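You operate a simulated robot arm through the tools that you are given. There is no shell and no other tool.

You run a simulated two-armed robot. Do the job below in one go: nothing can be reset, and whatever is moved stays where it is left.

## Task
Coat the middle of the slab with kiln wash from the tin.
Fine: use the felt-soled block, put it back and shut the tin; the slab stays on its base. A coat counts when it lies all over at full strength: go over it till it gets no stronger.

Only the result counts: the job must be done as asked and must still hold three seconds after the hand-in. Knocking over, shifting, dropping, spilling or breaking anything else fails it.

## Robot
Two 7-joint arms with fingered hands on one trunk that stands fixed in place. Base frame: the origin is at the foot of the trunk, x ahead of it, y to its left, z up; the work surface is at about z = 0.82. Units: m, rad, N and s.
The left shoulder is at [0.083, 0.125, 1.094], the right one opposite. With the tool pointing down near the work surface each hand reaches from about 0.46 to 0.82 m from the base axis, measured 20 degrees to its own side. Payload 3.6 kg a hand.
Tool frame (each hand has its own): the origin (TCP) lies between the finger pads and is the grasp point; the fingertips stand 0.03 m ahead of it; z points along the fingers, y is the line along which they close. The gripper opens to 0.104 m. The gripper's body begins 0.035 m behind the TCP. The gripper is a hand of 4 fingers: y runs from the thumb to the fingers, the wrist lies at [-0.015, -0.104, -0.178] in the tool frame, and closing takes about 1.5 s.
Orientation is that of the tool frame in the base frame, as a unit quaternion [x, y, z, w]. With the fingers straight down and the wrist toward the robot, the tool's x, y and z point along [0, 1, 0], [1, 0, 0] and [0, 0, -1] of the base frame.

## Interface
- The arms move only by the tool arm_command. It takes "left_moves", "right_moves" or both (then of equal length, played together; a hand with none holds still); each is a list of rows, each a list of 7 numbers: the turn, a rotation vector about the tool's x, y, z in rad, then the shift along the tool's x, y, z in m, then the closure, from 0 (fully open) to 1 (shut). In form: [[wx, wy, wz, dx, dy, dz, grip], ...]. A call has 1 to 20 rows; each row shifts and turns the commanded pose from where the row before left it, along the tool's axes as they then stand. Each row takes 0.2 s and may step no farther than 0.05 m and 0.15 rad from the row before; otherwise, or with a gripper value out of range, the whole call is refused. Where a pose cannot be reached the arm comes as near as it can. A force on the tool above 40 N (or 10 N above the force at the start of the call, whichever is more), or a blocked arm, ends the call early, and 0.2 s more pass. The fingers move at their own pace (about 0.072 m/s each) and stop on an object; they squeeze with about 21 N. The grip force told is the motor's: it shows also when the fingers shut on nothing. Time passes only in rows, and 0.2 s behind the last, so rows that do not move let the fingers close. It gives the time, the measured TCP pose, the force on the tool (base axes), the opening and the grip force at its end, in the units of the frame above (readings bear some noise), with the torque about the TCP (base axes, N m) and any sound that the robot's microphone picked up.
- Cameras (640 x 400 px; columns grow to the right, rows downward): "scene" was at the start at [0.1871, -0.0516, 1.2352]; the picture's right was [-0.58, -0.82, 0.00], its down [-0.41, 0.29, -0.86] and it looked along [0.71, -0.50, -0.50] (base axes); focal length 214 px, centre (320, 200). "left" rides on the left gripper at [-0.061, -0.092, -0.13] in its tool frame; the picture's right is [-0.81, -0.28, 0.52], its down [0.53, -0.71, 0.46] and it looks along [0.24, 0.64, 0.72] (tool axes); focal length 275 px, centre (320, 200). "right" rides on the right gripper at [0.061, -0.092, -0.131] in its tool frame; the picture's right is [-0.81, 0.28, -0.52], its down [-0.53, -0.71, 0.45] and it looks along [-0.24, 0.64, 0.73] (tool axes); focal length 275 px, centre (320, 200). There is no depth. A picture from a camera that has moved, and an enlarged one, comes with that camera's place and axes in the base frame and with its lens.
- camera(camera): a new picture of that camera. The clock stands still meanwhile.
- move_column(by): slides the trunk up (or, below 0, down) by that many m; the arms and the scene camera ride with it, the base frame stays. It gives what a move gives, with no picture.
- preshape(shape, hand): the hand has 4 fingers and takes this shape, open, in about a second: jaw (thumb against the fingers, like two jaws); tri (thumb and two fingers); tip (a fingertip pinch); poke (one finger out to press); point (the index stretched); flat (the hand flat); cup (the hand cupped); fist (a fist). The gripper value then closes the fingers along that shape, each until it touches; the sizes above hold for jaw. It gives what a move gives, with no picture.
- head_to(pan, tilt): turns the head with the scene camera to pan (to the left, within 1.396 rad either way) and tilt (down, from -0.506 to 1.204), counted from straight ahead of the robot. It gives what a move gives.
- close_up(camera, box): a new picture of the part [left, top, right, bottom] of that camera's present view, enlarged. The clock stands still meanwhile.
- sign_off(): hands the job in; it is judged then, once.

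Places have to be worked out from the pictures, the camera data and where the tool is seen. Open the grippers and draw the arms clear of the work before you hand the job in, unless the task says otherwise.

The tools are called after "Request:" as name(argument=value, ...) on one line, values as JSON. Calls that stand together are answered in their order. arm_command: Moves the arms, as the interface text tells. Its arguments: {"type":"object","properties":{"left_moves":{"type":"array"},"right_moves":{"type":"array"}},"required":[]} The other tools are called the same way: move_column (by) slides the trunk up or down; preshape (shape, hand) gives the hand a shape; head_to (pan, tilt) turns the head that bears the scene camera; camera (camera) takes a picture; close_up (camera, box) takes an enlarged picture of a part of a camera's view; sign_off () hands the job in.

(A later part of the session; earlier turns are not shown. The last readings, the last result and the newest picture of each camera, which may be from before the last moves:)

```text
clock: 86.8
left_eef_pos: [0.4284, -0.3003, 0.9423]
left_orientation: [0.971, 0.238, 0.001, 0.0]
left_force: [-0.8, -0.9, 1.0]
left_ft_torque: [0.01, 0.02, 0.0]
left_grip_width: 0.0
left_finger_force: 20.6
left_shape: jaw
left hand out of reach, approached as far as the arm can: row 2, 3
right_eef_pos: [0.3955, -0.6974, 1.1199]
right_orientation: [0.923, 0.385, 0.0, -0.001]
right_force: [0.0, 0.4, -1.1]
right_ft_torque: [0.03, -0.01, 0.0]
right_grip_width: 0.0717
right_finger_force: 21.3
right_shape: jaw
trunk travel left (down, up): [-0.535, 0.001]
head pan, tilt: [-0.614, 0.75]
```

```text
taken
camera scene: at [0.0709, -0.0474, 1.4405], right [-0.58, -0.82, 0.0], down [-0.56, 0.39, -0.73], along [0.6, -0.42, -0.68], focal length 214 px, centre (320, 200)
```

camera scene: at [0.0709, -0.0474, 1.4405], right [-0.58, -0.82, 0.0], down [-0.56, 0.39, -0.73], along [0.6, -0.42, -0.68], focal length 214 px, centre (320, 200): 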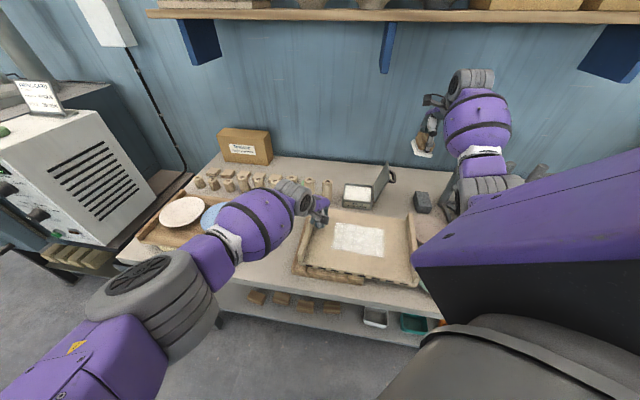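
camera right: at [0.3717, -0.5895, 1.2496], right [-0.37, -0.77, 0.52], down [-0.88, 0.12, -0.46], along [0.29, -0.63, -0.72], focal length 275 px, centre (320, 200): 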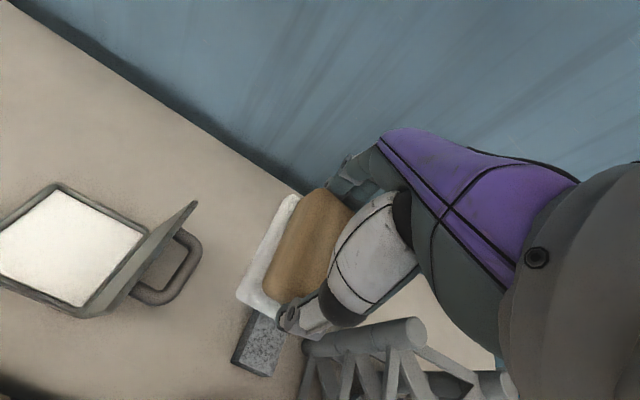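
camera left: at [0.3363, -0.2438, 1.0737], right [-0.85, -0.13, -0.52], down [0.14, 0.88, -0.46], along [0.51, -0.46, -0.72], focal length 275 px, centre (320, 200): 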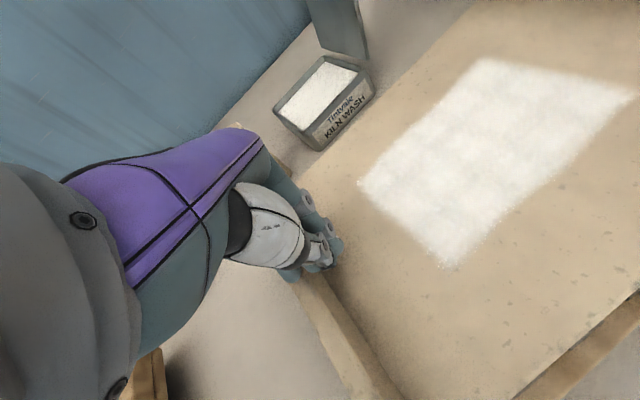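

The left arm's floor is about z≈0.942 relative to this trunk height, so I lower the trunk by 2.7 cm, which carries the left fingertips down beside the rail to about 1.3 cm over the slab; the right arm has ample room.

Request:
move_column(by=-0.027)

Request:
camera(camera="left")

Request:
close_up(camera="scene", box=[270, 170, 430, 300])

```text
clock: 87.5
left_eef_pos: [0.4283, -0.2998, 0.914]
left_orientation: [0.971, 0.239, -0.002, -0.001]
left_force: [-2.7, -2.2, -2.6]
left_ft_torque: [-0.03, 0.09, -0.02]
left_grip_width: 0.0001
left_finger_force: 20.8
left_shape: jaw
right_eef_pos: [0.3947, -0.6983, 1.0905]
right_orientation: [0.923, 0.386, 0.0, 0.0]
right_force: [0.1, -0.1, -0.2]
right_ft_torque: [0.02, 0.04, 0.05]
right_grip_width: 0.0717
right_finger_force: 20.7
right_shape: jaw
trunk travel left (down, up): [-0.508, 0.028]
head pan, tilt: [-0.614, 0.75]
```

```text
taken
camera left: at [0.3325, -0.248, 1.047], right [-0.85, -0.13, -0.52], down [0.14, 0.88, -0.45], along [0.51, -0.46, -0.73], focal length 275 px, centre (320, 200)
```

left: 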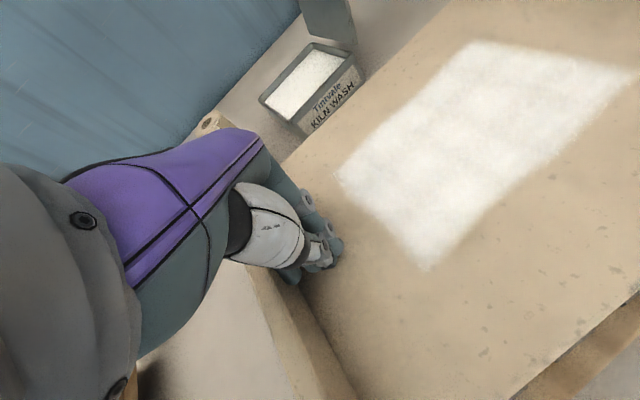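

```text
3.08 times, centred on (350, 235) of scene
camera zoom: at [0.1019, -0.0476, 1.4142], right [-0.58, -0.82, 0.0], down [-0.56, 0.39, -0.73], along [0.6, -0.42, -0.68], focal length 660 px, centre (228, 92)
```

zoom: 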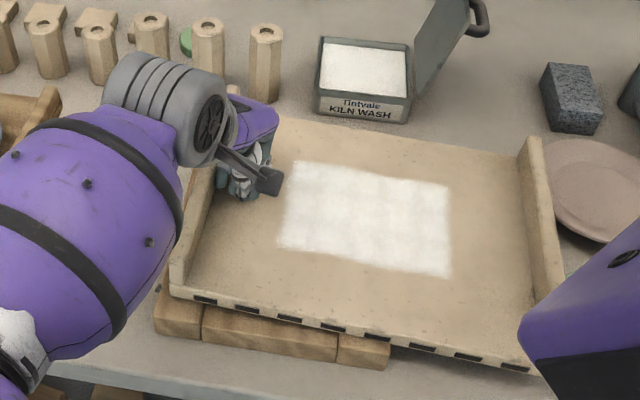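

The hand already leans lightly on the rail's inner face (about 3.5 N). I push the rail leftward 2.5 cm in small steps and watch the force and the slab.

Request:
arm_command(left_moves=[[0, 0, 0, 0.0048, -0.0015, 0, 1], [0, 0, 0, 0.0048, -0.0015, 0, 1], [0, 0, 0, 0.0048, -0.0015, 0, 1], [0, 0, 0, 0.0048, -0.0015, 0, 1], [0, 0, 0, 0.0048, -0.0015, 0, 1], [0, 0, 0, 0, 0, 0, 1]])

Request:
close_up(camera="scene", box=[270, 170, 430, 300])

Request:
camera(camera="left")

```text
clock: 89.0
left_eef_pos: [0.4465, -0.2835, 0.9153]
left_orientation: [0.971, 0.238, 0.001, 0.0]
left_force: [-2.9, -3.6, 1.1]
left_ft_torque: [0.0, 0.03, -0.05]
left_grip_width: 0.0
left_finger_force: 20.9
left_shape: jaw
right_eef_pos: [0.3954, -0.6982, 1.0906]
right_orientation: [0.923, 0.386, 0.0, 0.0]
right_force: [-0.4, -0.3, -0.1]
right_ft_torque: [-0.03, 0.02, 0.0]
right_grip_width: 0.0719
right_finger_force: 21.0
right_shape: jaw
trunk travel left (down, up): [-0.508, 0.028]
head pan, tilt: [-0.614, 0.75]
```

```text
3.08 times, centred on (350, 235) of scene
camera zoom: at [0.1017, -0.0478, 1.4144], right [-0.58, -0.82, 0.0], down [-0.56, 0.39, -0.73], along [0.6, -0.42, -0.68], focal length 660 px, centre (228, 92)
```

zoom: 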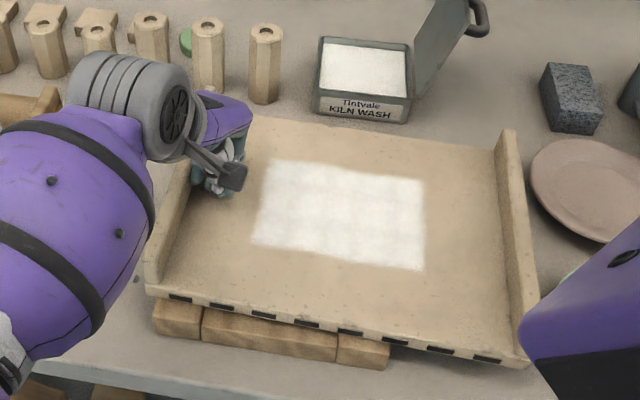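

```text
taken
camera left: at [0.3504, -0.2306, 1.0467], right [-0.85, -0.13, -0.52], down [0.14, 0.88, -0.46], along [0.51, -0.46, -0.72], focal length 275 px, centre (320, 200)
```

left: 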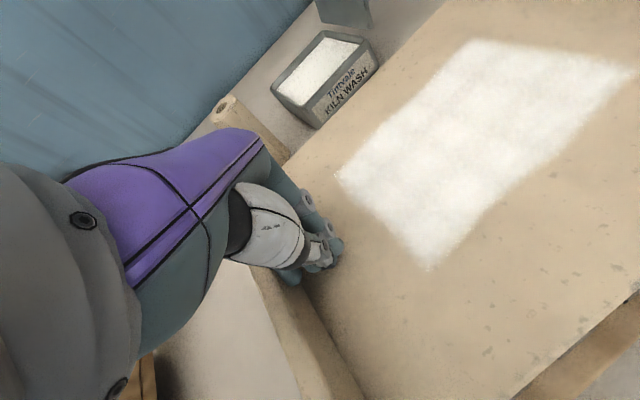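

It works: the slab follows with only about 5 N. I push a further 4.5 cm and compare with the base.

Request:
arm_command(left_moves=[[0, 0, 0, 0.0048, -0.0015, 0, 1], [0, 0, 0, 0.0048, -0.0015, 0, 1], [0, 0, 0, 0.0048, -0.0015, 0, 1], [0, 0, 0, 0.0048, -0.0015, 0, 1], [0, 0, 0, 0.0048, -0.0015, 0, 1], [0, 0, 0, 0.0048, -0.0015, 0, 1], [0, 0, 0, 0.0048, -0.0015, 0, 1], [0, 0, 0, 0.0048, -0.0015, 0, 1], [0, 0, 0, 0.0048, -0.0015, 0, 1], [0, 0, 0, 0, 0, 0, 1]])

Request:
close_up(camera="scene", box=[250, 170, 430, 310])

Request:
camera(camera="left")

```text
clock: 91.2
left_eef_pos: [0.4783, -0.2509, 0.9161]
left_orientation: [0.971, 0.239, -0.001, 0.0]
left_force: [-1.3, -3.2, -1.1]
left_ft_torque: [-0.03, 0.04, -0.04]
left_grip_width: 0.0001
left_finger_force: 20.9
left_shape: jaw
right_eef_pos: [0.3947, -0.6992, 1.0908]
right_orientation: [0.923, 0.386, -0.001, 0.0]
right_force: [0.5, 0.1, -1.3]
right_ft_torque: [-0.01, 0.04, -0.01]
right_grip_width: 0.0719
right_finger_force: 21.2
right_shape: jaw
trunk travel left (down, up): [-0.508, 0.028]
head pan, tilt: [-0.614, 0.75]
```

```text
2.86 times, centred on (340, 240) of scene
camera zoom: at [0.1018, -0.0477, 1.4144], right [-0.58, -0.82, 0.0], down [-0.56, 0.39, -0.73], along [0.6, -0.42, -0.68], focal length 613 px, centre (263, 86)
```

zoom: 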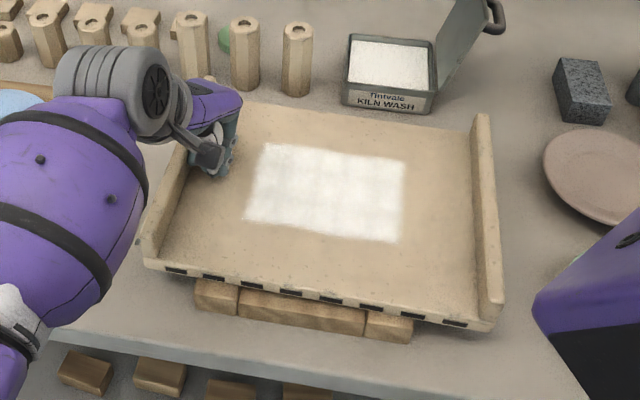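

```text
taken
camera left: at [0.3819, -0.1988, 1.0474], right [-0.85, -0.13, -0.52], down [0.14, 0.88, -0.45], along [0.51, -0.46, -0.72], focal length 275 px, centre (320, 200)
```

left: 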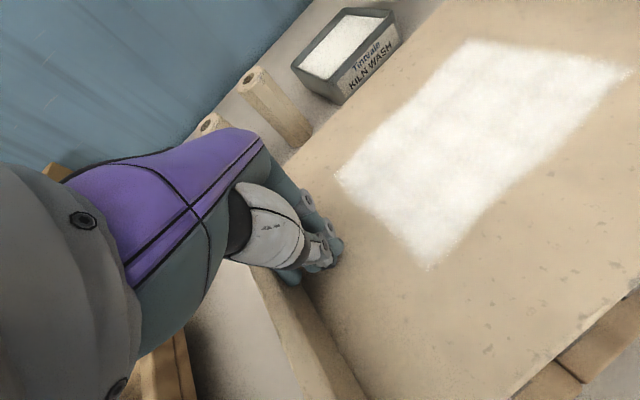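

The slab is nearly home: comparing the front slots with the brick joints against my earlier picture taken from about the same place, it is still about 9 mm too far right, with about 1° of turn. I back off, move 5 cm toward the rear of the rail and push about 12 mm more there.

Request:
arm_command(left_moves=[[0, 0, 0, -0.0048, 0.0015, 0, 1], [0, 0, 0, 0.0074, 0.0239, 0, 1], [0, 0, 0, 0.0074, 0.0239, 0, 1], [0, 0, 0, 0.0042, -0.0013, 0, 1], [0, 0, 0, 0.0042, -0.0013, 0, 1], [0, 0, 0, 0.0042, -0.0013, 0, 1], [0, 0, 0, 0.0042, -0.0013, 0, 1], [0, 0, 0, 0, 0, 0, 1]])

Request:
close_up(camera="scene", box=[250, 170, 430, 310])

Request:
camera(camera="left")

```text
clock: 93.0
left_eef_pos: [0.5071, -0.2533, 0.9164]
left_orientation: [0.971, 0.238, 0.001, 0.0]
left_force: [-3.8, -2.6, 1.8]
left_ft_torque: [0.01, -0.04, -0.01]
left_grip_width: 0.0
left_finger_force: 21.0
left_shape: jaw
left hand out of reach, approached as far as the arm can: row 2, 3
right_eef_pos: [0.3948, -0.6978, 1.0905]
right_orientation: [0.922, 0.386, 0.001, 0.0]
right_force: [-0.6, 0.3, -0.7]
right_ft_torque: [0.0, 0.01, 0.0]
right_grip_width: 0.0714
right_finger_force: 21.3
right_shape: jaw
trunk travel left (down, up): [-0.508, 0.028]
head pan, tilt: [-0.614, 0.75]
```

```text
2.86 times, centred on (340, 240) of scene
camera zoom: at [0.1015, -0.0478, 1.4144], right [-0.58, -0.82, 0.0], down [-0.56, 0.39, -0.73], along [0.6, -0.42, -0.68], focal length 613 px, centre (263, 86)
```

zoom: 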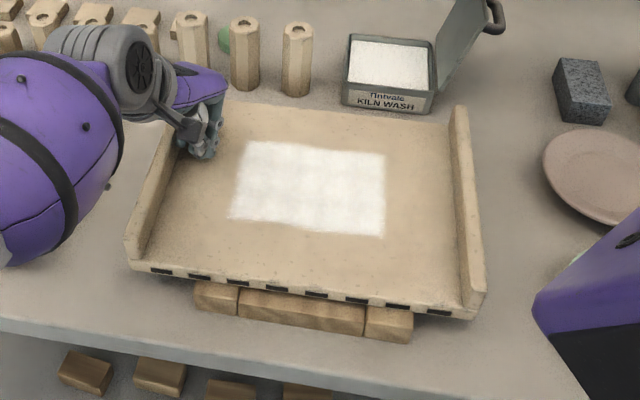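

```text
taken
camera left: at [0.4114, -0.2002, 1.0481], right [-0.85, -0.13, -0.52], down [0.14, 0.88, -0.45], along [0.51, -0.46, -0.72], focal length 275 px, centre (320, 200)
```

left: 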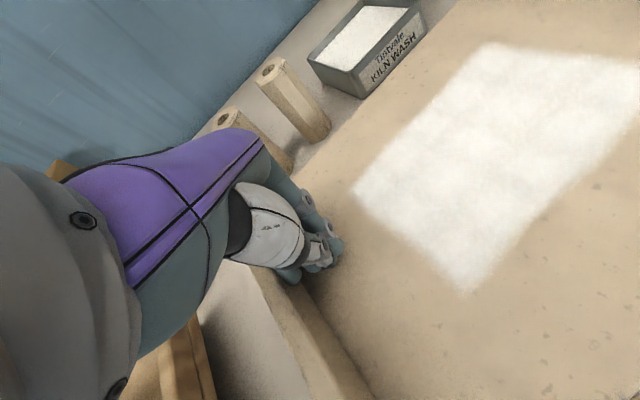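

The slab is now within about 6 mm and 1° of its old place, squarely on the base. I back the left hand off the rail, raise it and carry it back to the left, then inspect the coat closely.

Request:
arm_command(left_moves=[[0, 0, 0, -0.0095, 0.003, 0, 1], [0, 0, 0, -0.0048, 0.0015, -0.02, 1], [0, 0, 0, 0, 0, -0.045, 1], [0, 0, 0, 0, 0, -0.045, 1], [0, 0, 0, 0, 0, -0.045, 1], [0, 0, 0, 0, 0, -0.045, 1], [0, 0, 0, 0, 0, -0.045, 1], [0, 0, 0, 0.03, -0.036, 0, 0.6], [0, 0, 0, 0.03, -0.036, 0, 0.3], [0, 0, 0, 0.03, -0.036, 0, 0], [0, 0, 0, 0.015, -0.036, -0.02, 0], [0, 0, 0, 0, -0.036, -0.02, 0], [0, 0, 0, 0, -0.036, 0, 0], [0, 0, 0, 0, 0, 0, 0]])

Request:
camera(camera="left")

Request:
close_up(camera="scene", box=[275, 175, 415, 285])

Request:
close_up(camera="scene", box=[300, 200, 380, 260])

```text
clock: 96.0
left_eef_pos: [0.4902, -0.0237, 1.2033]
left_orientation: [0.971, 0.239, -0.001, 0.0]
left_force: [0.1, 0.5, -0.6]
left_ft_torque: [0.03, 0.04, 0.01]
left_grip_width: 0.1035
left_finger_force: 0.0
left_shape: jaw
right_eef_pos: [0.3949, -0.698, 1.0904]
right_orientation: [0.923, 0.386, 0.0, -0.001]
right_force: [-0.3, 0.2, -1.0]
right_ft_torque: [0.02, -0.03, -0.01]
right_grip_width: 0.0717
right_finger_force: 20.5
right_shape: jaw
trunk travel left (down, up): [-0.508, 0.028]
head pan, tilt: [-0.614, 0.75]
```

```text
taken
camera left: at [0.3931, 0.0288, 1.3339], right [-0.85, -0.13, -0.52], down [0.14, 0.88, -0.46], along [0.51, -0.46, -0.73], focal length 275 px, centre (320, 200)
```

left: 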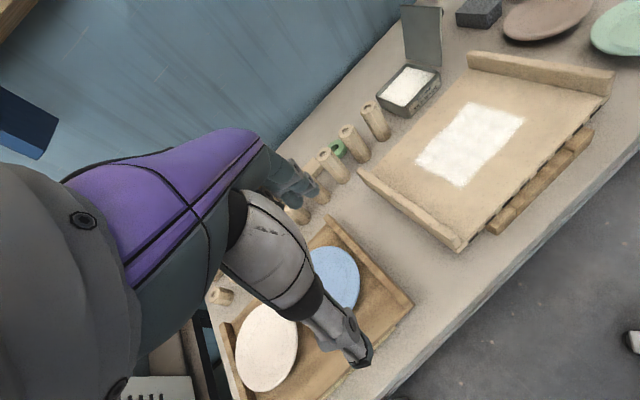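

```text
3.64 times, centred on (345, 230) of scene
camera zoom: at [0.1022, -0.0481, 1.4143], right [-0.58, -0.82, 0.0], down [-0.56, 0.39, -0.73], along [0.6, -0.42, -0.68], focal length 780 px, centre (229, 91)
```

zoom: 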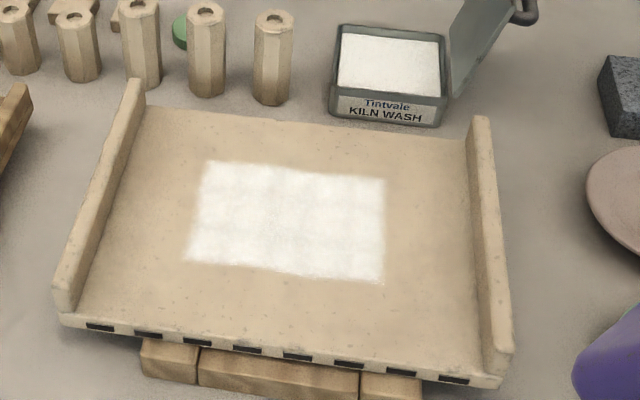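

```text
6.67 times, centred on (340, 230) of scene
camera zoom: at [0.1022, -0.0481, 1.4143], right [-0.58, -0.82, 0.0], down [-0.56, 0.39, -0.73], along [0.6, -0.42, -0.68], focal length 1430 px, centre (187, 0)
```

zoom: 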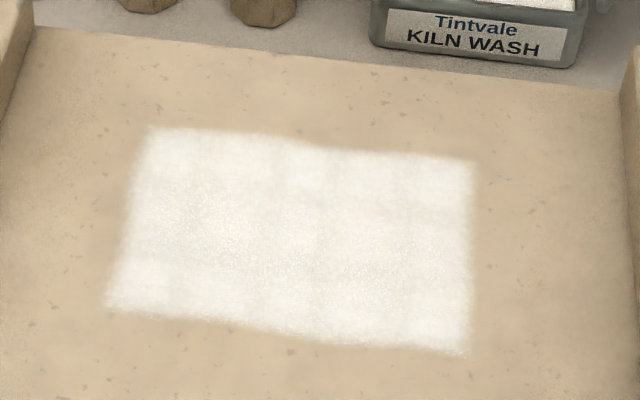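

The coat looks nearly uniform, with perhaps a slightly weaker middle right, so I want one more pass, but with the hand turned to a yaw that keeps the elbow farther out. I carry the still-loaded block high back over the slab and look at the arm before turning it.

Request:
arm_command(right_moves=[[0, 0, 0, 0.031, -0.0304, 0, 1], [0, 0, 0, 0.031, -0.0304, 0, 1], [0, 0, 0, 0.031, -0.0304, 0, 1], [0, 0, 0, 0.031, -0.0304, 0, 1], [0, 0, -0.131, 0.031, -0.0304, 0, 1], [0, 0, -0.131, 0.034, -0.025, 0, 1], [0, 0, -0.131, 0.037, -0.02, 0, 1], [0, 0, -0.131, 0.039, -0.015, 0, 1], [0, 0, 0, 0, 0, 0, 1]])

Request:
camera(camera="scene")

Request:
camera(camera="left")

```text
clock: 98.0
left_eef_pos: [0.4897, -0.0241, 1.2013]
left_orientation: [0.971, 0.238, -0.001, 0.0]
left_force: [-0.9, 1.0, 0.1]
left_ft_torque: [0.01, 0.0, 0.0]
left_grip_width: 0.1036
left_finger_force: 0.1
left_shape: jaw
right_eef_pos: [0.3991, -0.3532, 1.0914]
right_orientation: [0.79, 0.613, 0.0, 0.0]
right_force: [0.3, 0.4, -1.1]
right_ft_torque: [0.01, -0.02, 0.0]
right_grip_width: 0.0715
right_finger_force: 21.5
right_shape: jaw
trunk travel left (down, up): [-0.508, 0.028]
head pan, tilt: [-0.614, 0.75]
```

```text
taken
camera scene: at [0.1021, -0.0476, 1.4143], right [-0.58, -0.82, 0.0], down [-0.56, 0.39, -0.73], along [0.6, -0.42, -0.68], focal length 214 px, centre (320, 200)
```

scene: 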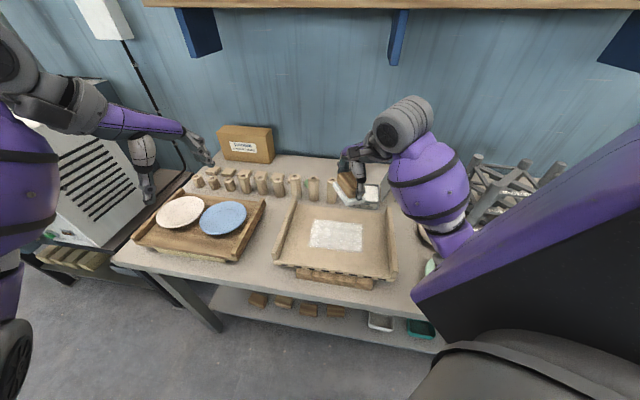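

```text
taken
camera left: at [0.3932, 0.0288, 1.3338], right [-0.85, -0.13, -0.52], down [0.14, 0.88, -0.46], along [0.51, -0.46, -0.72], focal length 275 px, centre (320, 200)
```

left: 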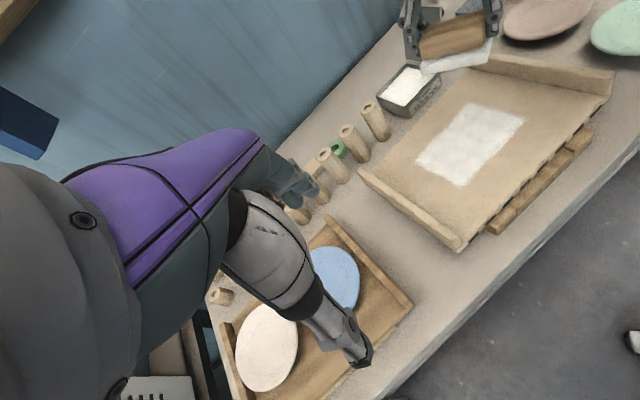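

The elbow now sits outside the right rail, around (0.15,-0.41,1.06). I turn the hand another 0.5 rad the same way and lower it halfway, then check again.

Request:
arm_command(right_moves=[[0, 0, -0.131, 0, 0, 0, 1], [0, 0, -0.131, 0, 0, 0, 1], [0, 0, -0.131, 0, 0, 0, 1], [0, 0, -0.131, 0, 0, 0, 1], [0, 0, 0, 0, 0, 0.03, 1], [0, 0, 0, 0, 0, 0.03, 1], [0, 0, 0, 0, 0, 0.03, 1], [0, 0, 0, 0, 0, 0, 1]])

Request:
camera(camera="scene")

Request:
camera(camera="left")

Request:
camera(camera="right")

```text
clock: 99.8
left_eef_pos: [0.4909, -0.0232, 1.2012]
left_orientation: [0.971, 0.238, 0.0, 0.0]
left_force: [0.0, -0.6, 0.3]
left_ft_torque: [0.01, 0.01, 0.0]
left_grip_width: 0.1041
left_finger_force: 0.1
left_shape: jaw
right_eef_pos: [0.3983, -0.3551, 0.9995]
right_orientation: [0.606, 0.796, -0.001, -0.001]
right_force: [0.2, -0.3, -0.8]
right_ft_torque: [-0.01, -0.02, 0.03]
right_grip_width: 0.0713
right_finger_force: 20.6
right_shape: jaw
trunk travel left (down, up): [-0.508, 0.028]
head pan, tilt: [-0.614, 0.75]
```

```text
taken
camera scene: at [0.1022, -0.0473, 1.4144], right [-0.58, -0.82, 0.0], down [-0.56, 0.39, -0.73], along [0.6, -0.42, -0.68], focal length 214 px, centre (320, 200)
```

scene: 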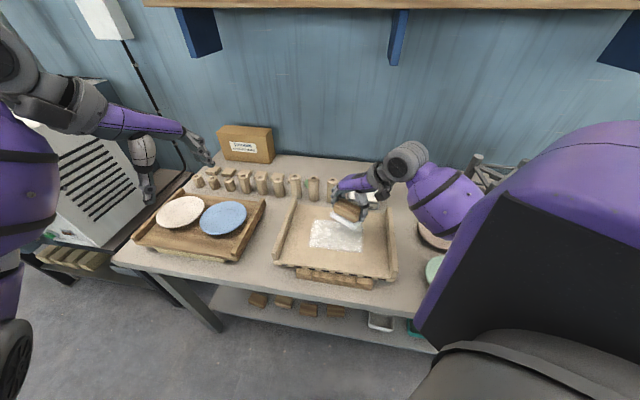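

```text
taken
camera left: at [0.3933, 0.0292, 1.3338], right [-0.85, -0.13, -0.52], down [0.14, 0.88, -0.46], along [0.51, -0.46, -0.72], focal length 275 px, centre (320, 200)
```

left: 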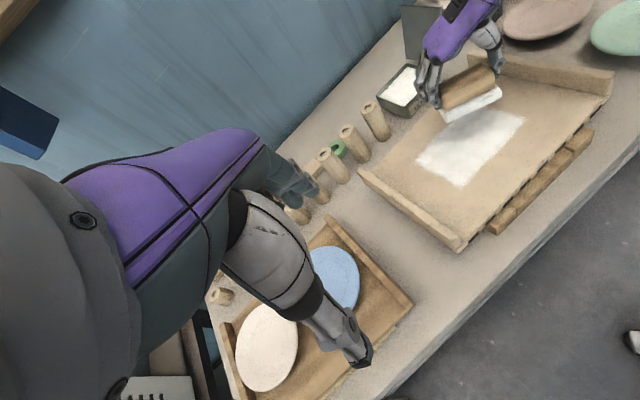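

```text
taken
camera right: at [0.2924, -0.3224, 1.1301], right [0.48, -0.71, 0.52], down [-0.55, -0.7, -0.45], along [0.69, -0.06, -0.73], focal length 275 px, centre (320, 200)
```

right: 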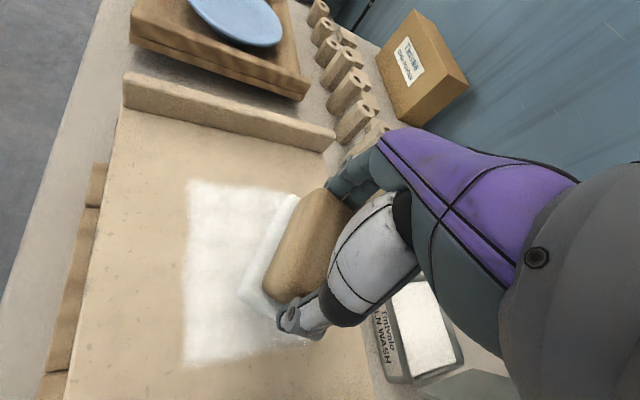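

The arm is now in a good posture, forearm out to the right well above everything. I place the felt over the far-left of the zone (u≈-0.12, clear of the left rail) and descend near the surface.

Request:
arm_command(right_moves=[[0, 0, 0, 0.013, 0.045, 0, 1], [0, 0, 0, 0.013, 0.045, 0, 1], [0, 0, 0, 0, 0, 0.03, 1], [0, 0, 0, 0, 0, 0.025, 1], [0, 0, 0, 0, 0, 0.01, 1], [0, 0, 0, 0, 0, 0.006, 1], [0, 0, 0, 0, 0, 0, 1]])

Request:
camera(camera="left")

Request:
camera(camera="scene")

```text
clock: 101.3
left_eef_pos: [0.4892, -0.0229, 1.2017]
left_orientation: [0.971, 0.239, 0.0, -0.001]
left_force: [-0.3, 0.4, 0.7]
left_ft_torque: [0.02, 0.02, -0.01]
left_grip_width: 0.1036
left_finger_force: 0.1
left_shape: jaw
right_eef_pos: [0.4768, -0.3063, 0.9299]
right_orientation: [0.606, 0.795, -0.001, 0.0]
right_force: [-0.7, 0.3, -1.1]
right_ft_torque: [0.02, 0.02, -0.01]
right_grip_width: 0.0713
right_finger_force: 20.8
right_shape: jaw
trunk travel left (down, up): [-0.508, 0.028]
head pan, tilt: [-0.614, 0.75]
```

```text
taken
camera left: at [0.3931, 0.0291, 1.3338], right [-0.85, -0.13, -0.52], down [0.14, 0.88, -0.46], along [0.51, -0.46, -0.72], focal length 275 px, centre (320, 200)
```

left: 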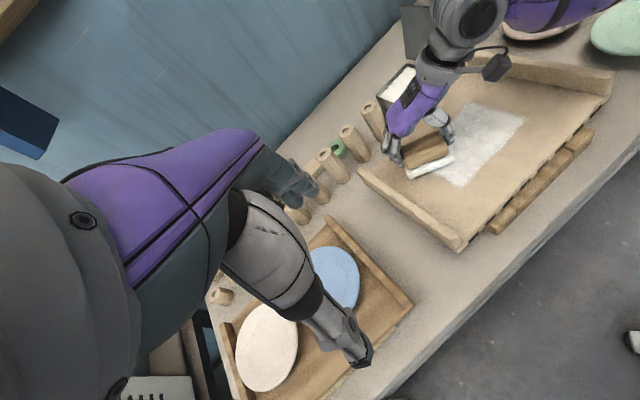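

```text
taken
camera scene: at [0.102, -0.0473, 1.4144], right [-0.58, -0.82, 0.0], down [-0.56, 0.39, -0.73], along [0.6, -0.42, -0.68], focal length 214 px, centre (320, 200)
```

scene: 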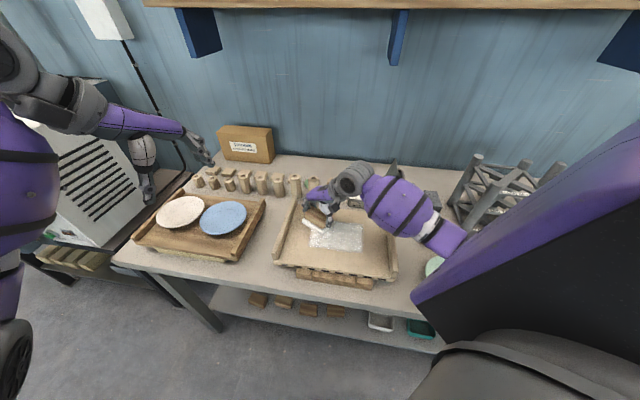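

The felt hovers a few mm over the far-left corner. I lower it into light contact.

Request:
arm_command(right_moves=[[0, 0, 0, 0, 0, 0.003, 1], [0, 0, 0, 0, 0, 0.002, 1], [0, 0, 0, 0, 0, 0.0015, 1], [0, 0, 0, 0, 0, 0, 1]])

```text
clock: 102.3
left_eef_pos: [0.4882, -0.0226, 1.2024]
left_orientation: [0.971, 0.239, 0.0, 0.0]
left_force: [-0.8, 0.1, 0.3]
left_ft_torque: [0.0, -0.01, 0.0]
left_grip_width: 0.1038
left_finger_force: 0.0
left_shape: jaw
right_eef_pos: [0.4781, -0.3057, 0.9245]
right_orientation: [0.605, 0.796, 0.001, 0.001]
right_force: [-1.1, 3.7, 6.4]
right_ft_torque: [-0.02, -0.08, 0.06]
right_grip_width: 0.0713
right_finger_force: 21.1
right_shape: jaw
trunk travel left (down, up): [-0.508, 0.028]
head pan, tilt: [-0.614, 0.75]
```

Contact at 6 N. I sweep slowly right along the far line, in one call, and check.

Request:
arm_command(right_moves=[[0, 0, 0, -0.0075, -0.013, 0.0007, 1], [0, 0, 0, -0.0075, -0.013, 0, 1], [0, 0, 0, -0.0075, -0.013, 0, 1], [0, 0, 0, -0.0075, -0.013, 0, 1], [0, 0, 0, -0.0075, -0.013, 0, 1], [0, 0, 0, -0.0075, -0.013, 0, 1], [0, 0, 0, -0.0075, -0.013, 0, 1], [0, 0, 0, -0.0075, -0.013, 0, 1], [0, 0, 0, -0.0075, -0.013, 0, 1], [0, 0, 0, -0.0075, -0.013, 0, 1], [0, 0, 0, 0, 0, 0, 1]])

Request:
camera(camera="left")

Request:
camera(camera="scene")

```text
clock: 104.8
left_eef_pos: [0.4882, -0.0222, 1.2027]
left_orientation: [0.971, 0.238, 0.0, 0.0]
left_force: [0.1, 0.1, 0.3]
left_ft_torque: [0.01, 0.04, 0.03]
left_grip_width: 0.1036
left_finger_force: 0.0
left_shape: jaw
right_eef_pos: [0.3707, -0.4133, 0.9232]
right_orientation: [0.605, 0.796, -0.001, 0.0]
right_force: [2.9, 2.2, 7.6]
right_ft_torque: [0.02, -0.17, 0.05]
right_grip_width: 0.0712
right_finger_force: 21.1
right_shape: jaw
trunk travel left (down, up): [-0.508, 0.028]
head pan, tilt: [-0.614, 0.75]
```

```text
taken
camera left: at [0.393, 0.03, 1.3338], right [-0.85, -0.13, -0.52], down [0.14, 0.88, -0.46], along [0.51, -0.46, -0.72], focal length 275 px, centre (320, 200)
```

left: 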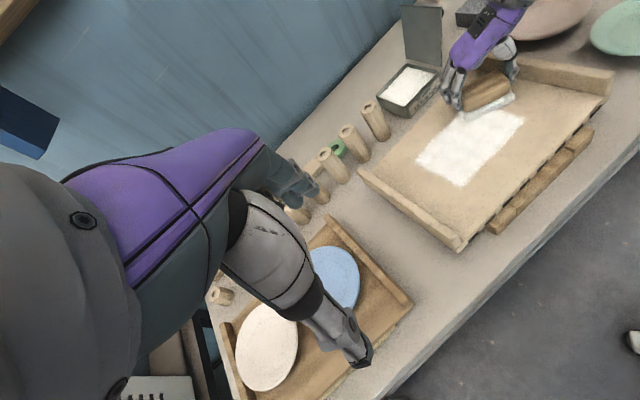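

```text
taken
camera scene: at [0.1019, -0.0464, 1.4144], right [-0.58, -0.82, 0.0], down [-0.56, 0.39, -0.73], along [0.6, -0.42, -0.68], focal length 214 px, centre (320, 200)
```

scene: 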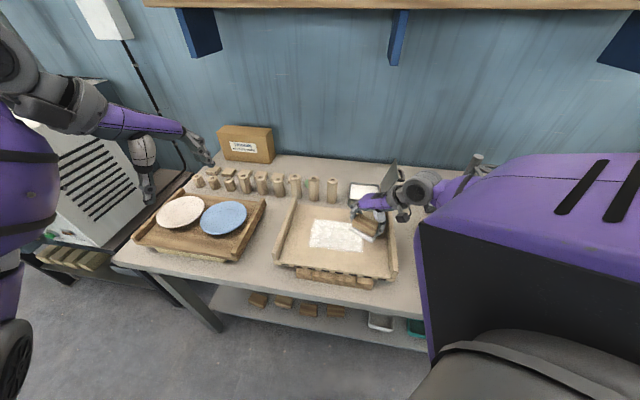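

The slab kept its place and the coat looks full where the felt passed. I step 2.7 cm nearer and sweep left along the centre line.

Request:
arm_command(right_moves=[[0, 0, 0, 0.0116, -0.0065, 0, 1], [0, 0, 0, 0.0116, -0.0065, 0, 1], [0, 0, 0, 0.0075, 0.013, 0, 1], [0, 0, 0, 0.0075, 0.013, 0, 1], [0, 0, 0, 0.0075, 0.013, 0, 1], [0, 0, 0, 0.0075, 0.013, 0, 1], [0, 0, 0, 0.0075, 0.013, 0, 1], [0, 0, 0, 0.0075, 0.013, 0, 1], [0, 0, 0, 0.0075, 0.013, 0, 1], [0, 0, 0, 0.0075, 0.013, 0, 1], [0, 0, 0, 0.0075, 0.013, 0, 1], [0, 0, 0, 0.0075, 0.013, 0, 1], [0, 0, 0, 0, 0, 0, 1]])

Request:
camera(camera="left")

Request:
camera(camera="scene")

```text
clock: 107.5
left_eef_pos: [0.4884, -0.0218, 1.2033]
left_orientation: [0.971, 0.238, 0.002, 0.001]
left_force: [0.7, 0.3, 0.4]
left_ft_torque: [-0.01, 0.01, 0.02]
left_grip_width: 0.1038
left_finger_force: 0.0
left_shape: jaw
right_eef_pos: [0.4588, -0.2865, 0.9224]
right_orientation: [0.606, 0.796, 0.0, 0.002]
right_force: [-4.9, -4.4, 16.6]
right_ft_torque: [-0.19, 0.08, -0.01]
right_grip_width: 0.0707
right_finger_force: 21.1
right_shape: jaw
trunk travel left (down, up): [-0.508, 0.028]
head pan, tilt: [-0.614, 0.75]
```

```text
taken
camera left: at [0.3916, 0.0292, 1.3345], right [-0.84, -0.13, -0.52], down [0.14, 0.88, -0.46], along [0.52, -0.46, -0.72], focal length 275 px, centre (320, 200)
```

left: 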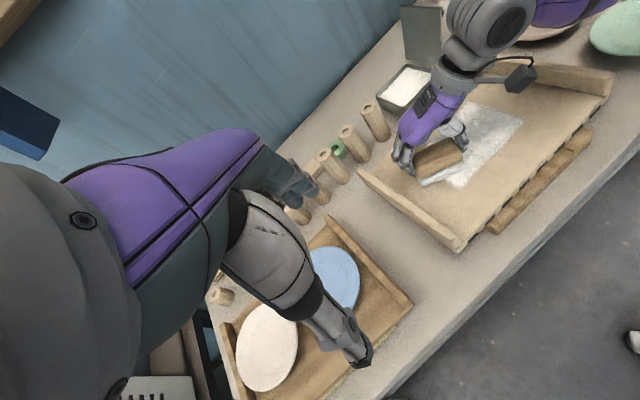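

```text
taken
camera scene: at [0.1004, -0.0473, 1.4146], right [-0.58, -0.82, 0.0], down [-0.56, 0.39, -0.73], along [0.6, -0.42, -0.68], focal length 214 px, centre (320, 200)
```

scene: 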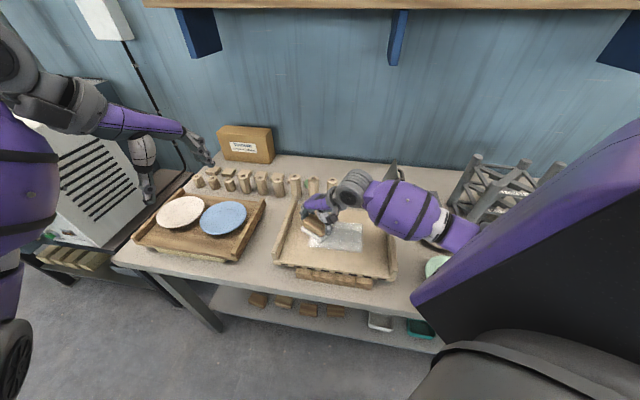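

Still fine (17 N). I ease up slightly, step 3 cm nearer, and sweep right along the near line.

Request:
arm_command(right_moves=[[0, 0, 0, 0.013, -0.0074, -0.0007, 1], [0, 0, 0, 0.013, -0.0074, 0, 1], [0, 0, 0, -0.0075, -0.013, 0, 1], [0, 0, 0, -0.0075, -0.013, 0, 1], [0, 0, 0, -0.0075, -0.013, 0, 1], [0, 0, 0, -0.0075, -0.013, 0, 1], [0, 0, 0, -0.0075, -0.013, 0, 1], [0, 0, 0, -0.0075, -0.013, 0, 1], [0, 0, 0, 0, 0, 0, 1]])

Request:
camera(camera="left")

Request:
camera(camera="scene")

```text
clock: 109.5
left_eef_pos: [0.489, -0.0227, 1.2018]
left_orientation: [0.971, 0.238, 0.0, -0.001]
left_force: [0.4, 0.6, 0.4]
left_ft_torque: [-0.02, 0.0, 0.03]
left_grip_width: 0.1039
left_finger_force: 0.1
left_shape: jaw
right_eef_pos: [0.375, -0.3313, 0.9239]
right_orientation: [0.606, 0.796, 0.0, 0.0]
right_force: [1.2, 2.1, 5.0]
right_ft_torque: [-0.05, -0.04, 0.02]
right_grip_width: 0.0712
right_finger_force: 20.4
right_shape: jaw
trunk travel left (down, up): [-0.508, 0.028]
head pan, tilt: [-0.614, 0.75]
```

```text
taken
camera left: at [0.3931, 0.0296, 1.3337], right [-0.85, -0.13, -0.52], down [0.14, 0.88, -0.46], along [0.51, -0.46, -0.72], focal length 275 px, centre (320, 200)
```

left: 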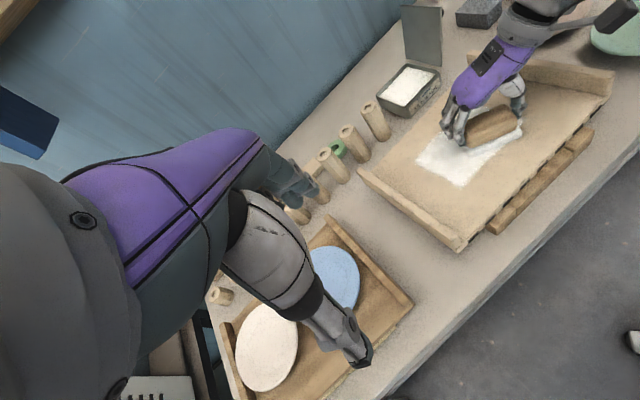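

```text
taken
camera scene: at [0.102, -0.0468, 1.4143], right [-0.58, -0.82, 0.0], down [-0.56, 0.39, -0.73], along [0.6, -0.42, -0.68], focal length 214 px, centre (320, 200)
```

scene: 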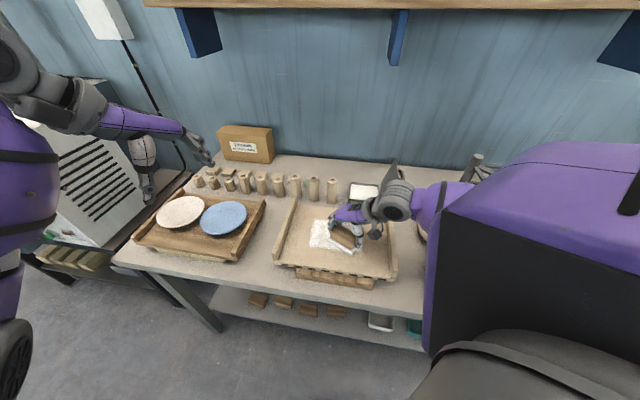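

All good; I finish the near line with the last 6 cm to the right.

Request:
arm_command(right_moves=[[0, 0, 0, -0.0075, -0.013, 0.0004, 1], [0, 0, 0, -0.0075, -0.013, 0, 1], [0, 0, 0, -0.0075, -0.013, 0, 1], [0, 0, 0, -0.0075, -0.013, 0, 1], [0, 0, 0, 0, 0, 0, 1]])

Request:
camera(camera="left")

Request:
camera(camera="scene")

```text
clock: 110.8
left_eef_pos: [0.4884, -0.0213, 1.2025]
left_orientation: [0.971, 0.238, 0.0, 0.0]
left_force: [0.2, -0.6, -0.4]
left_ft_torque: [0.01, -0.01, -0.03]
left_grip_width: 0.1036
left_finger_force: 0.1
left_shape: jaw
right_eef_pos: [0.3338, -0.3727, 0.9224]
right_orientation: [0.606, 0.795, 0.0, 0.001]
right_force: [4.1, 3.0, 13.0]
right_ft_torque: [0.04, -0.09, 0.01]
right_grip_width: 0.0712
right_finger_force: 21.3
right_shape: jaw
trunk travel left (down, up): [-0.508, 0.028]
head pan, tilt: [-0.614, 0.75]
```

```text
taken
camera left: at [0.3929, 0.0304, 1.3341], right [-0.85, -0.13, -0.52], down [0.14, 0.88, -0.46], along [0.51, -0.46, -0.72], focal length 275 px, centre (320, 200)
```

left: 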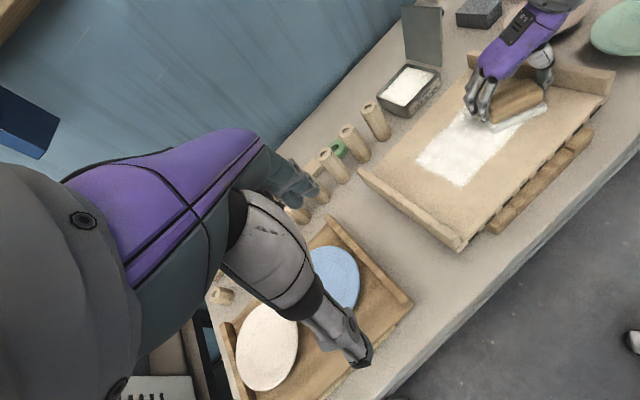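

```text
taken
camera scene: at [0.1017, -0.046, 1.4145], right [-0.58, -0.82, 0.0], down [-0.56, 0.39, -0.73], along [0.6, -0.42, -0.68], focal length 214 px, centre (320, 200)
```

scene: 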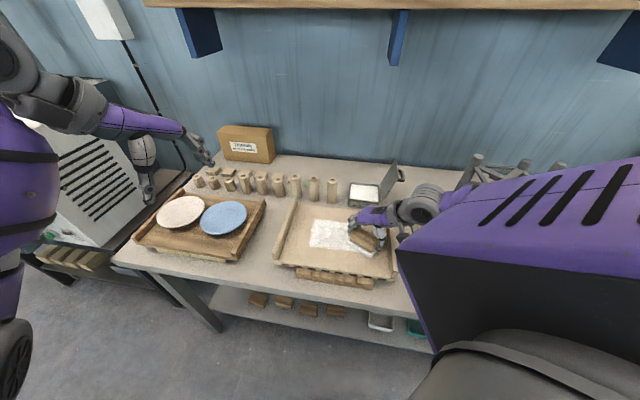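

The pass is complete. I lift the block 10 cm and inspect the coat against the earlier close-up.

Request:
arm_command(right_moves=[[0, 0, 0, 0, 0, -0.03, 1], [0, 0, 0, 0, 0, -0.04, 1], [0, 0, 0, 0, 0, -0.04, 1], [0, 0, 0, -0.02, 0.03, -0.02, 1], [0, 0, 0, -0.03, 0.03, 0, 1], [0, 0, 0, -0.03, 0.03, 0, 1], [0, 0, 0, -0.03, 0, 0, 1], [0, 0, 0, 0, 0, 0, 1]])

Request:
close_up(camera="scene", box=[300, 200, 380, 260])

Request:
close_up(camera="left", box=[400, 90, 540, 200])

Request:
camera(camera="scene")

```text
clock: 112.5
left_eef_pos: [0.4909, -0.0225, 1.202]
left_orientation: [0.971, 0.239, 0.0, 0.0]
left_force: [0.2, -0.4, 0.2]
left_ft_torque: [0.0, -0.02, -0.01]
left_grip_width: 0.1036
left_finger_force: 0.1
left_shape: jaw
right_eef_pos: [0.4497, -0.4545, 1.0527]
right_orientation: [0.606, 0.795, 0.0, 0.0]
right_force: [0.7, 0.2, -1.3]
right_ft_torque: [0.03, -0.04, 0.04]
right_grip_width: 0.0713
right_finger_force: 21.3
right_shape: jaw
trunk travel left (down, up): [-0.508, 0.028]
head pan, tilt: [-0.614, 0.75]
```

```text
6.67 times, centred on (340, 230) of scene
camera zoom: at [0.1024, -0.0468, 1.4144], right [-0.58, -0.82, 0.0], down [-0.56, 0.39, -0.73], along [0.6, -0.42, -0.68], focal length 1430 px, centre (187, 0)
```

zoom: 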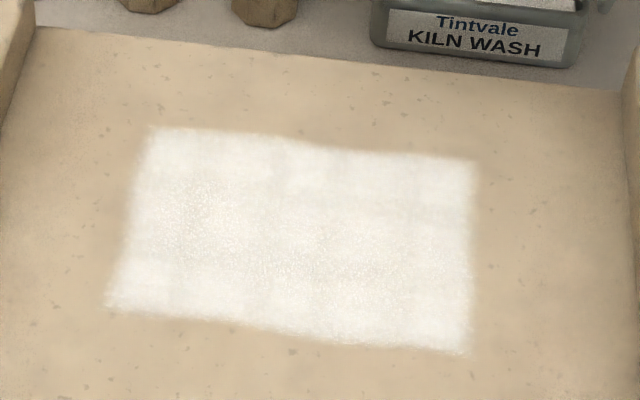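

```text
3.64 times, centred on (470, 145) of left
camera zoom: at [0.3934, 0.0296, 1.3337], right [-0.85, -0.13, -0.52], down [0.14, 0.88, -0.46], along [0.51, -0.46, -0.72], focal length 1001 px, centre (-226, 400)
```

zoom: 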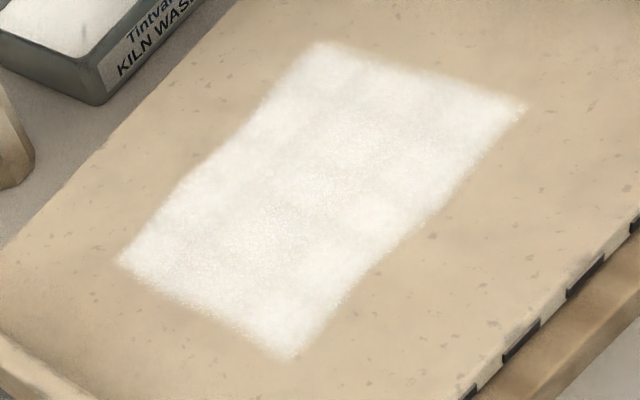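

```text
taken
camera scene: at [0.1024, -0.0468, 1.4144], right [-0.58, -0.82, 0.0], down [-0.56, 0.39, -0.73], along [0.6, -0.42, -0.68], focal length 214 px, centre (320, 200)
```

scene: 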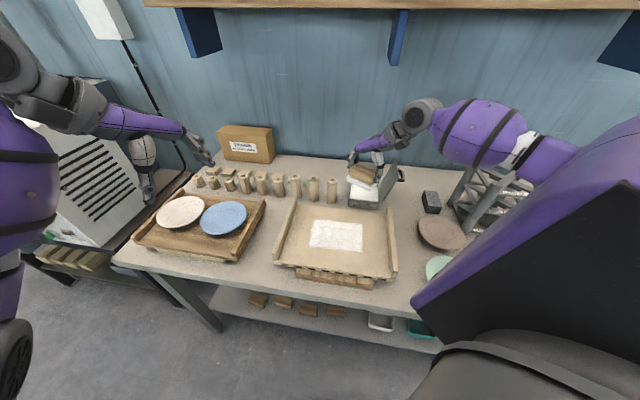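

The coat is unchanged by the extra pass, so it is at full strength all over. Now I take the block home: rise, turn the hand back to -45° yaw, and move high over the lid to above the block's spot.

Request:
arm_command(right_moves=[[0, 0, 0, 0, 0, -0.045, 1], [0, 0, 0.1315, 0, 0, -0.01, 1], [0, 0, 0.1315, 0, 0, 0, 1], [0, 0, 0.1315, 0, 0, 0, 1], [0, 0, 0.1315, 0, 0, 0, 1], [0, 0, 0.1315, 0, 0, 0, 1], [0, 0, 0.1315, 0, 0, 0, 1], [0, 0, 0.1315, 0, 0, 0, 1], [0, 0, 0.1315, 0, 0, 0, 1], [0, 0, 0, -0.0355, 0.0223, 0, 1], [0, 0, 0, -0.0355, 0.0223, 0, 1], [0, 0, 0, -0.0355, 0.0223, 0, 1], [0, 0, 0, -0.0355, 0.0223, 0, 1], [0, 0, 0, -0.0355, 0.0223, 0, 1], [0, 0, 0, -0.0355, 0.0223, 0, 1], [0, 0, 0, 0, 0, 0, 1]])

Request:
camera(camera="right")

Request:
camera(camera="scene")

```text
clock: 116.0
left_eef_pos: [0.4899, -0.0226, 1.2016]
left_orientation: [0.971, 0.238, 0.0, 0.0]
left_force: [0.5, -0.5, -0.4]
left_ft_torque: [-0.02, 0.01, 0.01]
left_grip_width: 0.1037
left_finger_force: 0.2
left_shape: jaw
right_eef_pos: [0.3925, -0.7014, 1.1091]
right_orientation: [0.923, 0.384, -0.001, 0.001]
right_force: [-0.3, 0.1, -0.7]
right_ft_torque: [-0.01, -0.01, -0.02]
right_grip_width: 0.0713
right_finger_force: 21.0
right_shape: jaw
trunk travel left (down, up): [-0.508, 0.028]
head pan, tilt: [-0.614, 0.75]
```

```text
taken
camera right: at [0.3696, -0.5939, 1.2385], right [-0.38, -0.77, 0.52], down [-0.88, 0.12, -0.45], along [0.29, -0.63, -0.72], focal length 275 px, centre (320, 200)
```

right: 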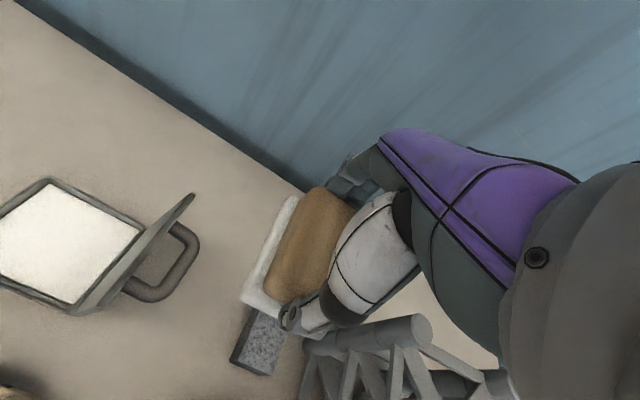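

```text
taken
camera scene: at [0.1021, -0.047, 1.4144], right [-0.58, -0.82, 0.0], down [-0.56, 0.39, -0.73], along [0.6, -0.42, -0.68], focal length 214 px, centre (320, 200)
```

scene: 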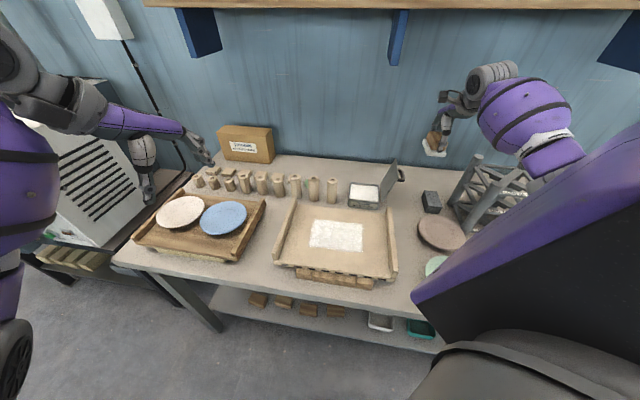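

The block is above its spot, the elbow well clear. I correct 3 mm and descend to about z≈0.93, then look at clearances with the stone and the handle.

Request:
arm_command(right_moves=[[0, 0, 0, 0.0027, -0.0013, 0.04, 1], [0, 0, 0, 0, 0, 0.04, 1], [0, 0, 0, 0, 0, 0.04, 1], [0, 0, 0, 0, 0, 0.04, 1], [0, 0, 0, 0, 0, 0.02, 1], [0, 0, 0, 0, 0, 0, 1]])

Request:
camera(camera="right")

Request:
camera(camera="scene")

```text
clock: 117.3
left_eef_pos: [0.4898, -0.0227, 1.2015]
left_orientation: [0.971, 0.238, 0.0, 0.001]
left_force: [0.5, -0.3, -0.9]
left_ft_torque: [0.01, -0.01, -0.01]
left_grip_width: 0.1039
left_finger_force: 0.1
left_shape: jaw
right_eef_pos: [0.3945, -0.6972, 0.9282]
right_orientation: [0.923, 0.384, 0.0, 0.0]
right_force: [0.0, 0.2, -0.7]
right_ft_torque: [0.01, -0.03, 0.03]
right_grip_width: 0.0711
right_finger_force: 20.9
right_shape: jaw
trunk travel left (down, up): [-0.508, 0.028]
head pan, tilt: [-0.614, 0.75]
```

```text
taken
camera right: at [0.3707, -0.5905, 1.0588], right [-0.38, -0.77, 0.52], down [-0.88, 0.12, -0.45], along [0.29, -0.63, -0.72], focal length 275 px, centre (320, 200)
```

right: 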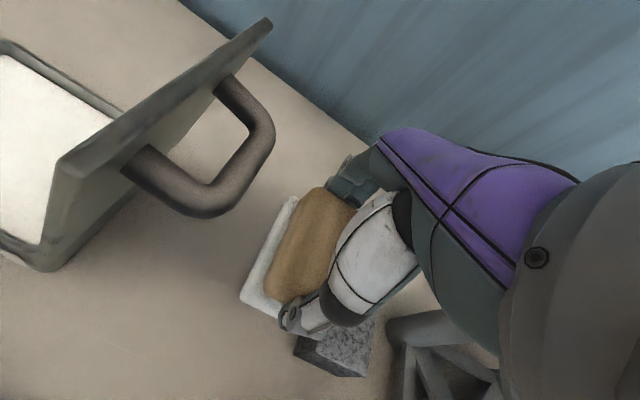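

```text
taken
camera scene: at [0.102, -0.0473, 1.4144], right [-0.58, -0.82, 0.0], down [-0.56, 0.39, -0.73], along [0.6, -0.42, -0.68], focal length 214 px, centre (320, 200)
```

scene: 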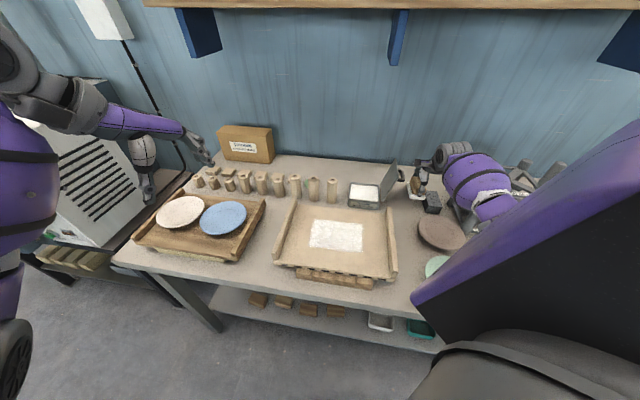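

Clearances match those at the pick-up. I lower the block the rest of the way, slowing near the bench.

Request:
arm_command(right_moves=[[0, 0, 0, -0.0005, 0.001, 0.025, 1], [0, 0, 0, 0, 0, 0.015, 1], [0, 0, 0, 0, 0, 0.01, 1], [0, 0, 0, 0, 0, 0.003, 1], [0, 0, 0, 0, 0, 0.002, 1], [0, 0, 0, 0, 0, 0, 1]])

Request:
camera(camera="right")

Request:
close_up(camera="scene", box=[370, 130, 530, 270])

```text
clock: 118.8
left_eef_pos: [0.4912, -0.0235, 1.2023]
left_orientation: [0.971, 0.239, 0.0, 0.0]
left_force: [0.2, 0.4, -0.1]
left_ft_torque: [0.01, -0.03, -0.01]
left_grip_width: 0.1036
left_finger_force: 0.1
left_shape: jaw
right_eef_pos: [0.3961, -0.6987, 0.8732]
right_orientation: [0.923, 0.384, 0.0, 0.001]
right_force: [-0.3, -0.8, -0.4]
right_ft_torque: [0.03, 0.0, -0.01]
right_grip_width: 0.0709
right_finger_force: 20.9
right_shape: jaw
trunk travel left (down, up): [-0.508, 0.028]
head pan, tilt: [-0.614, 0.75]
```

```text
taken
camera right: at [0.3725, -0.5913, 1.003], right [-0.38, -0.77, 0.52], down [-0.88, 0.12, -0.45], along [0.28, -0.63, -0.72], focal length 275 px, centre (320, 200)
```

right: 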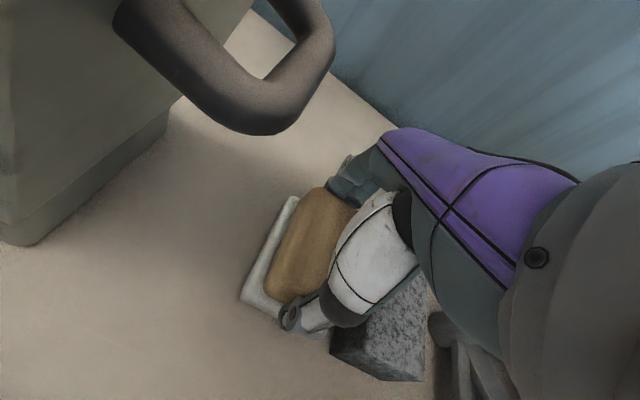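

```text
2.86 times, centred on (450, 200) of scene
camera zoom: at [0.1021, -0.0474, 1.4143], right [-0.58, -0.82, 0.0], down [-0.56, 0.39, -0.73], along [0.6, -0.42, -0.68], focal length 613 px, centre (-51, 200)
```

zoom: 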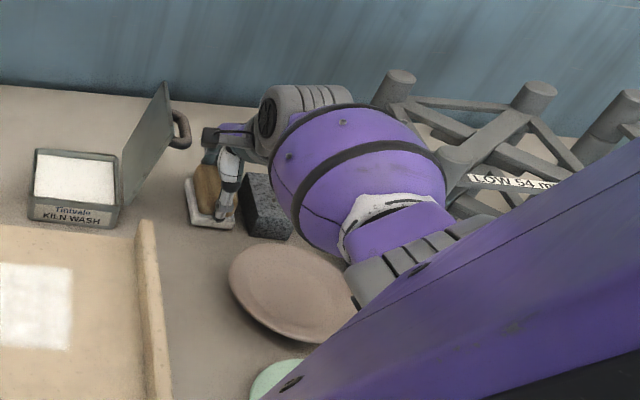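

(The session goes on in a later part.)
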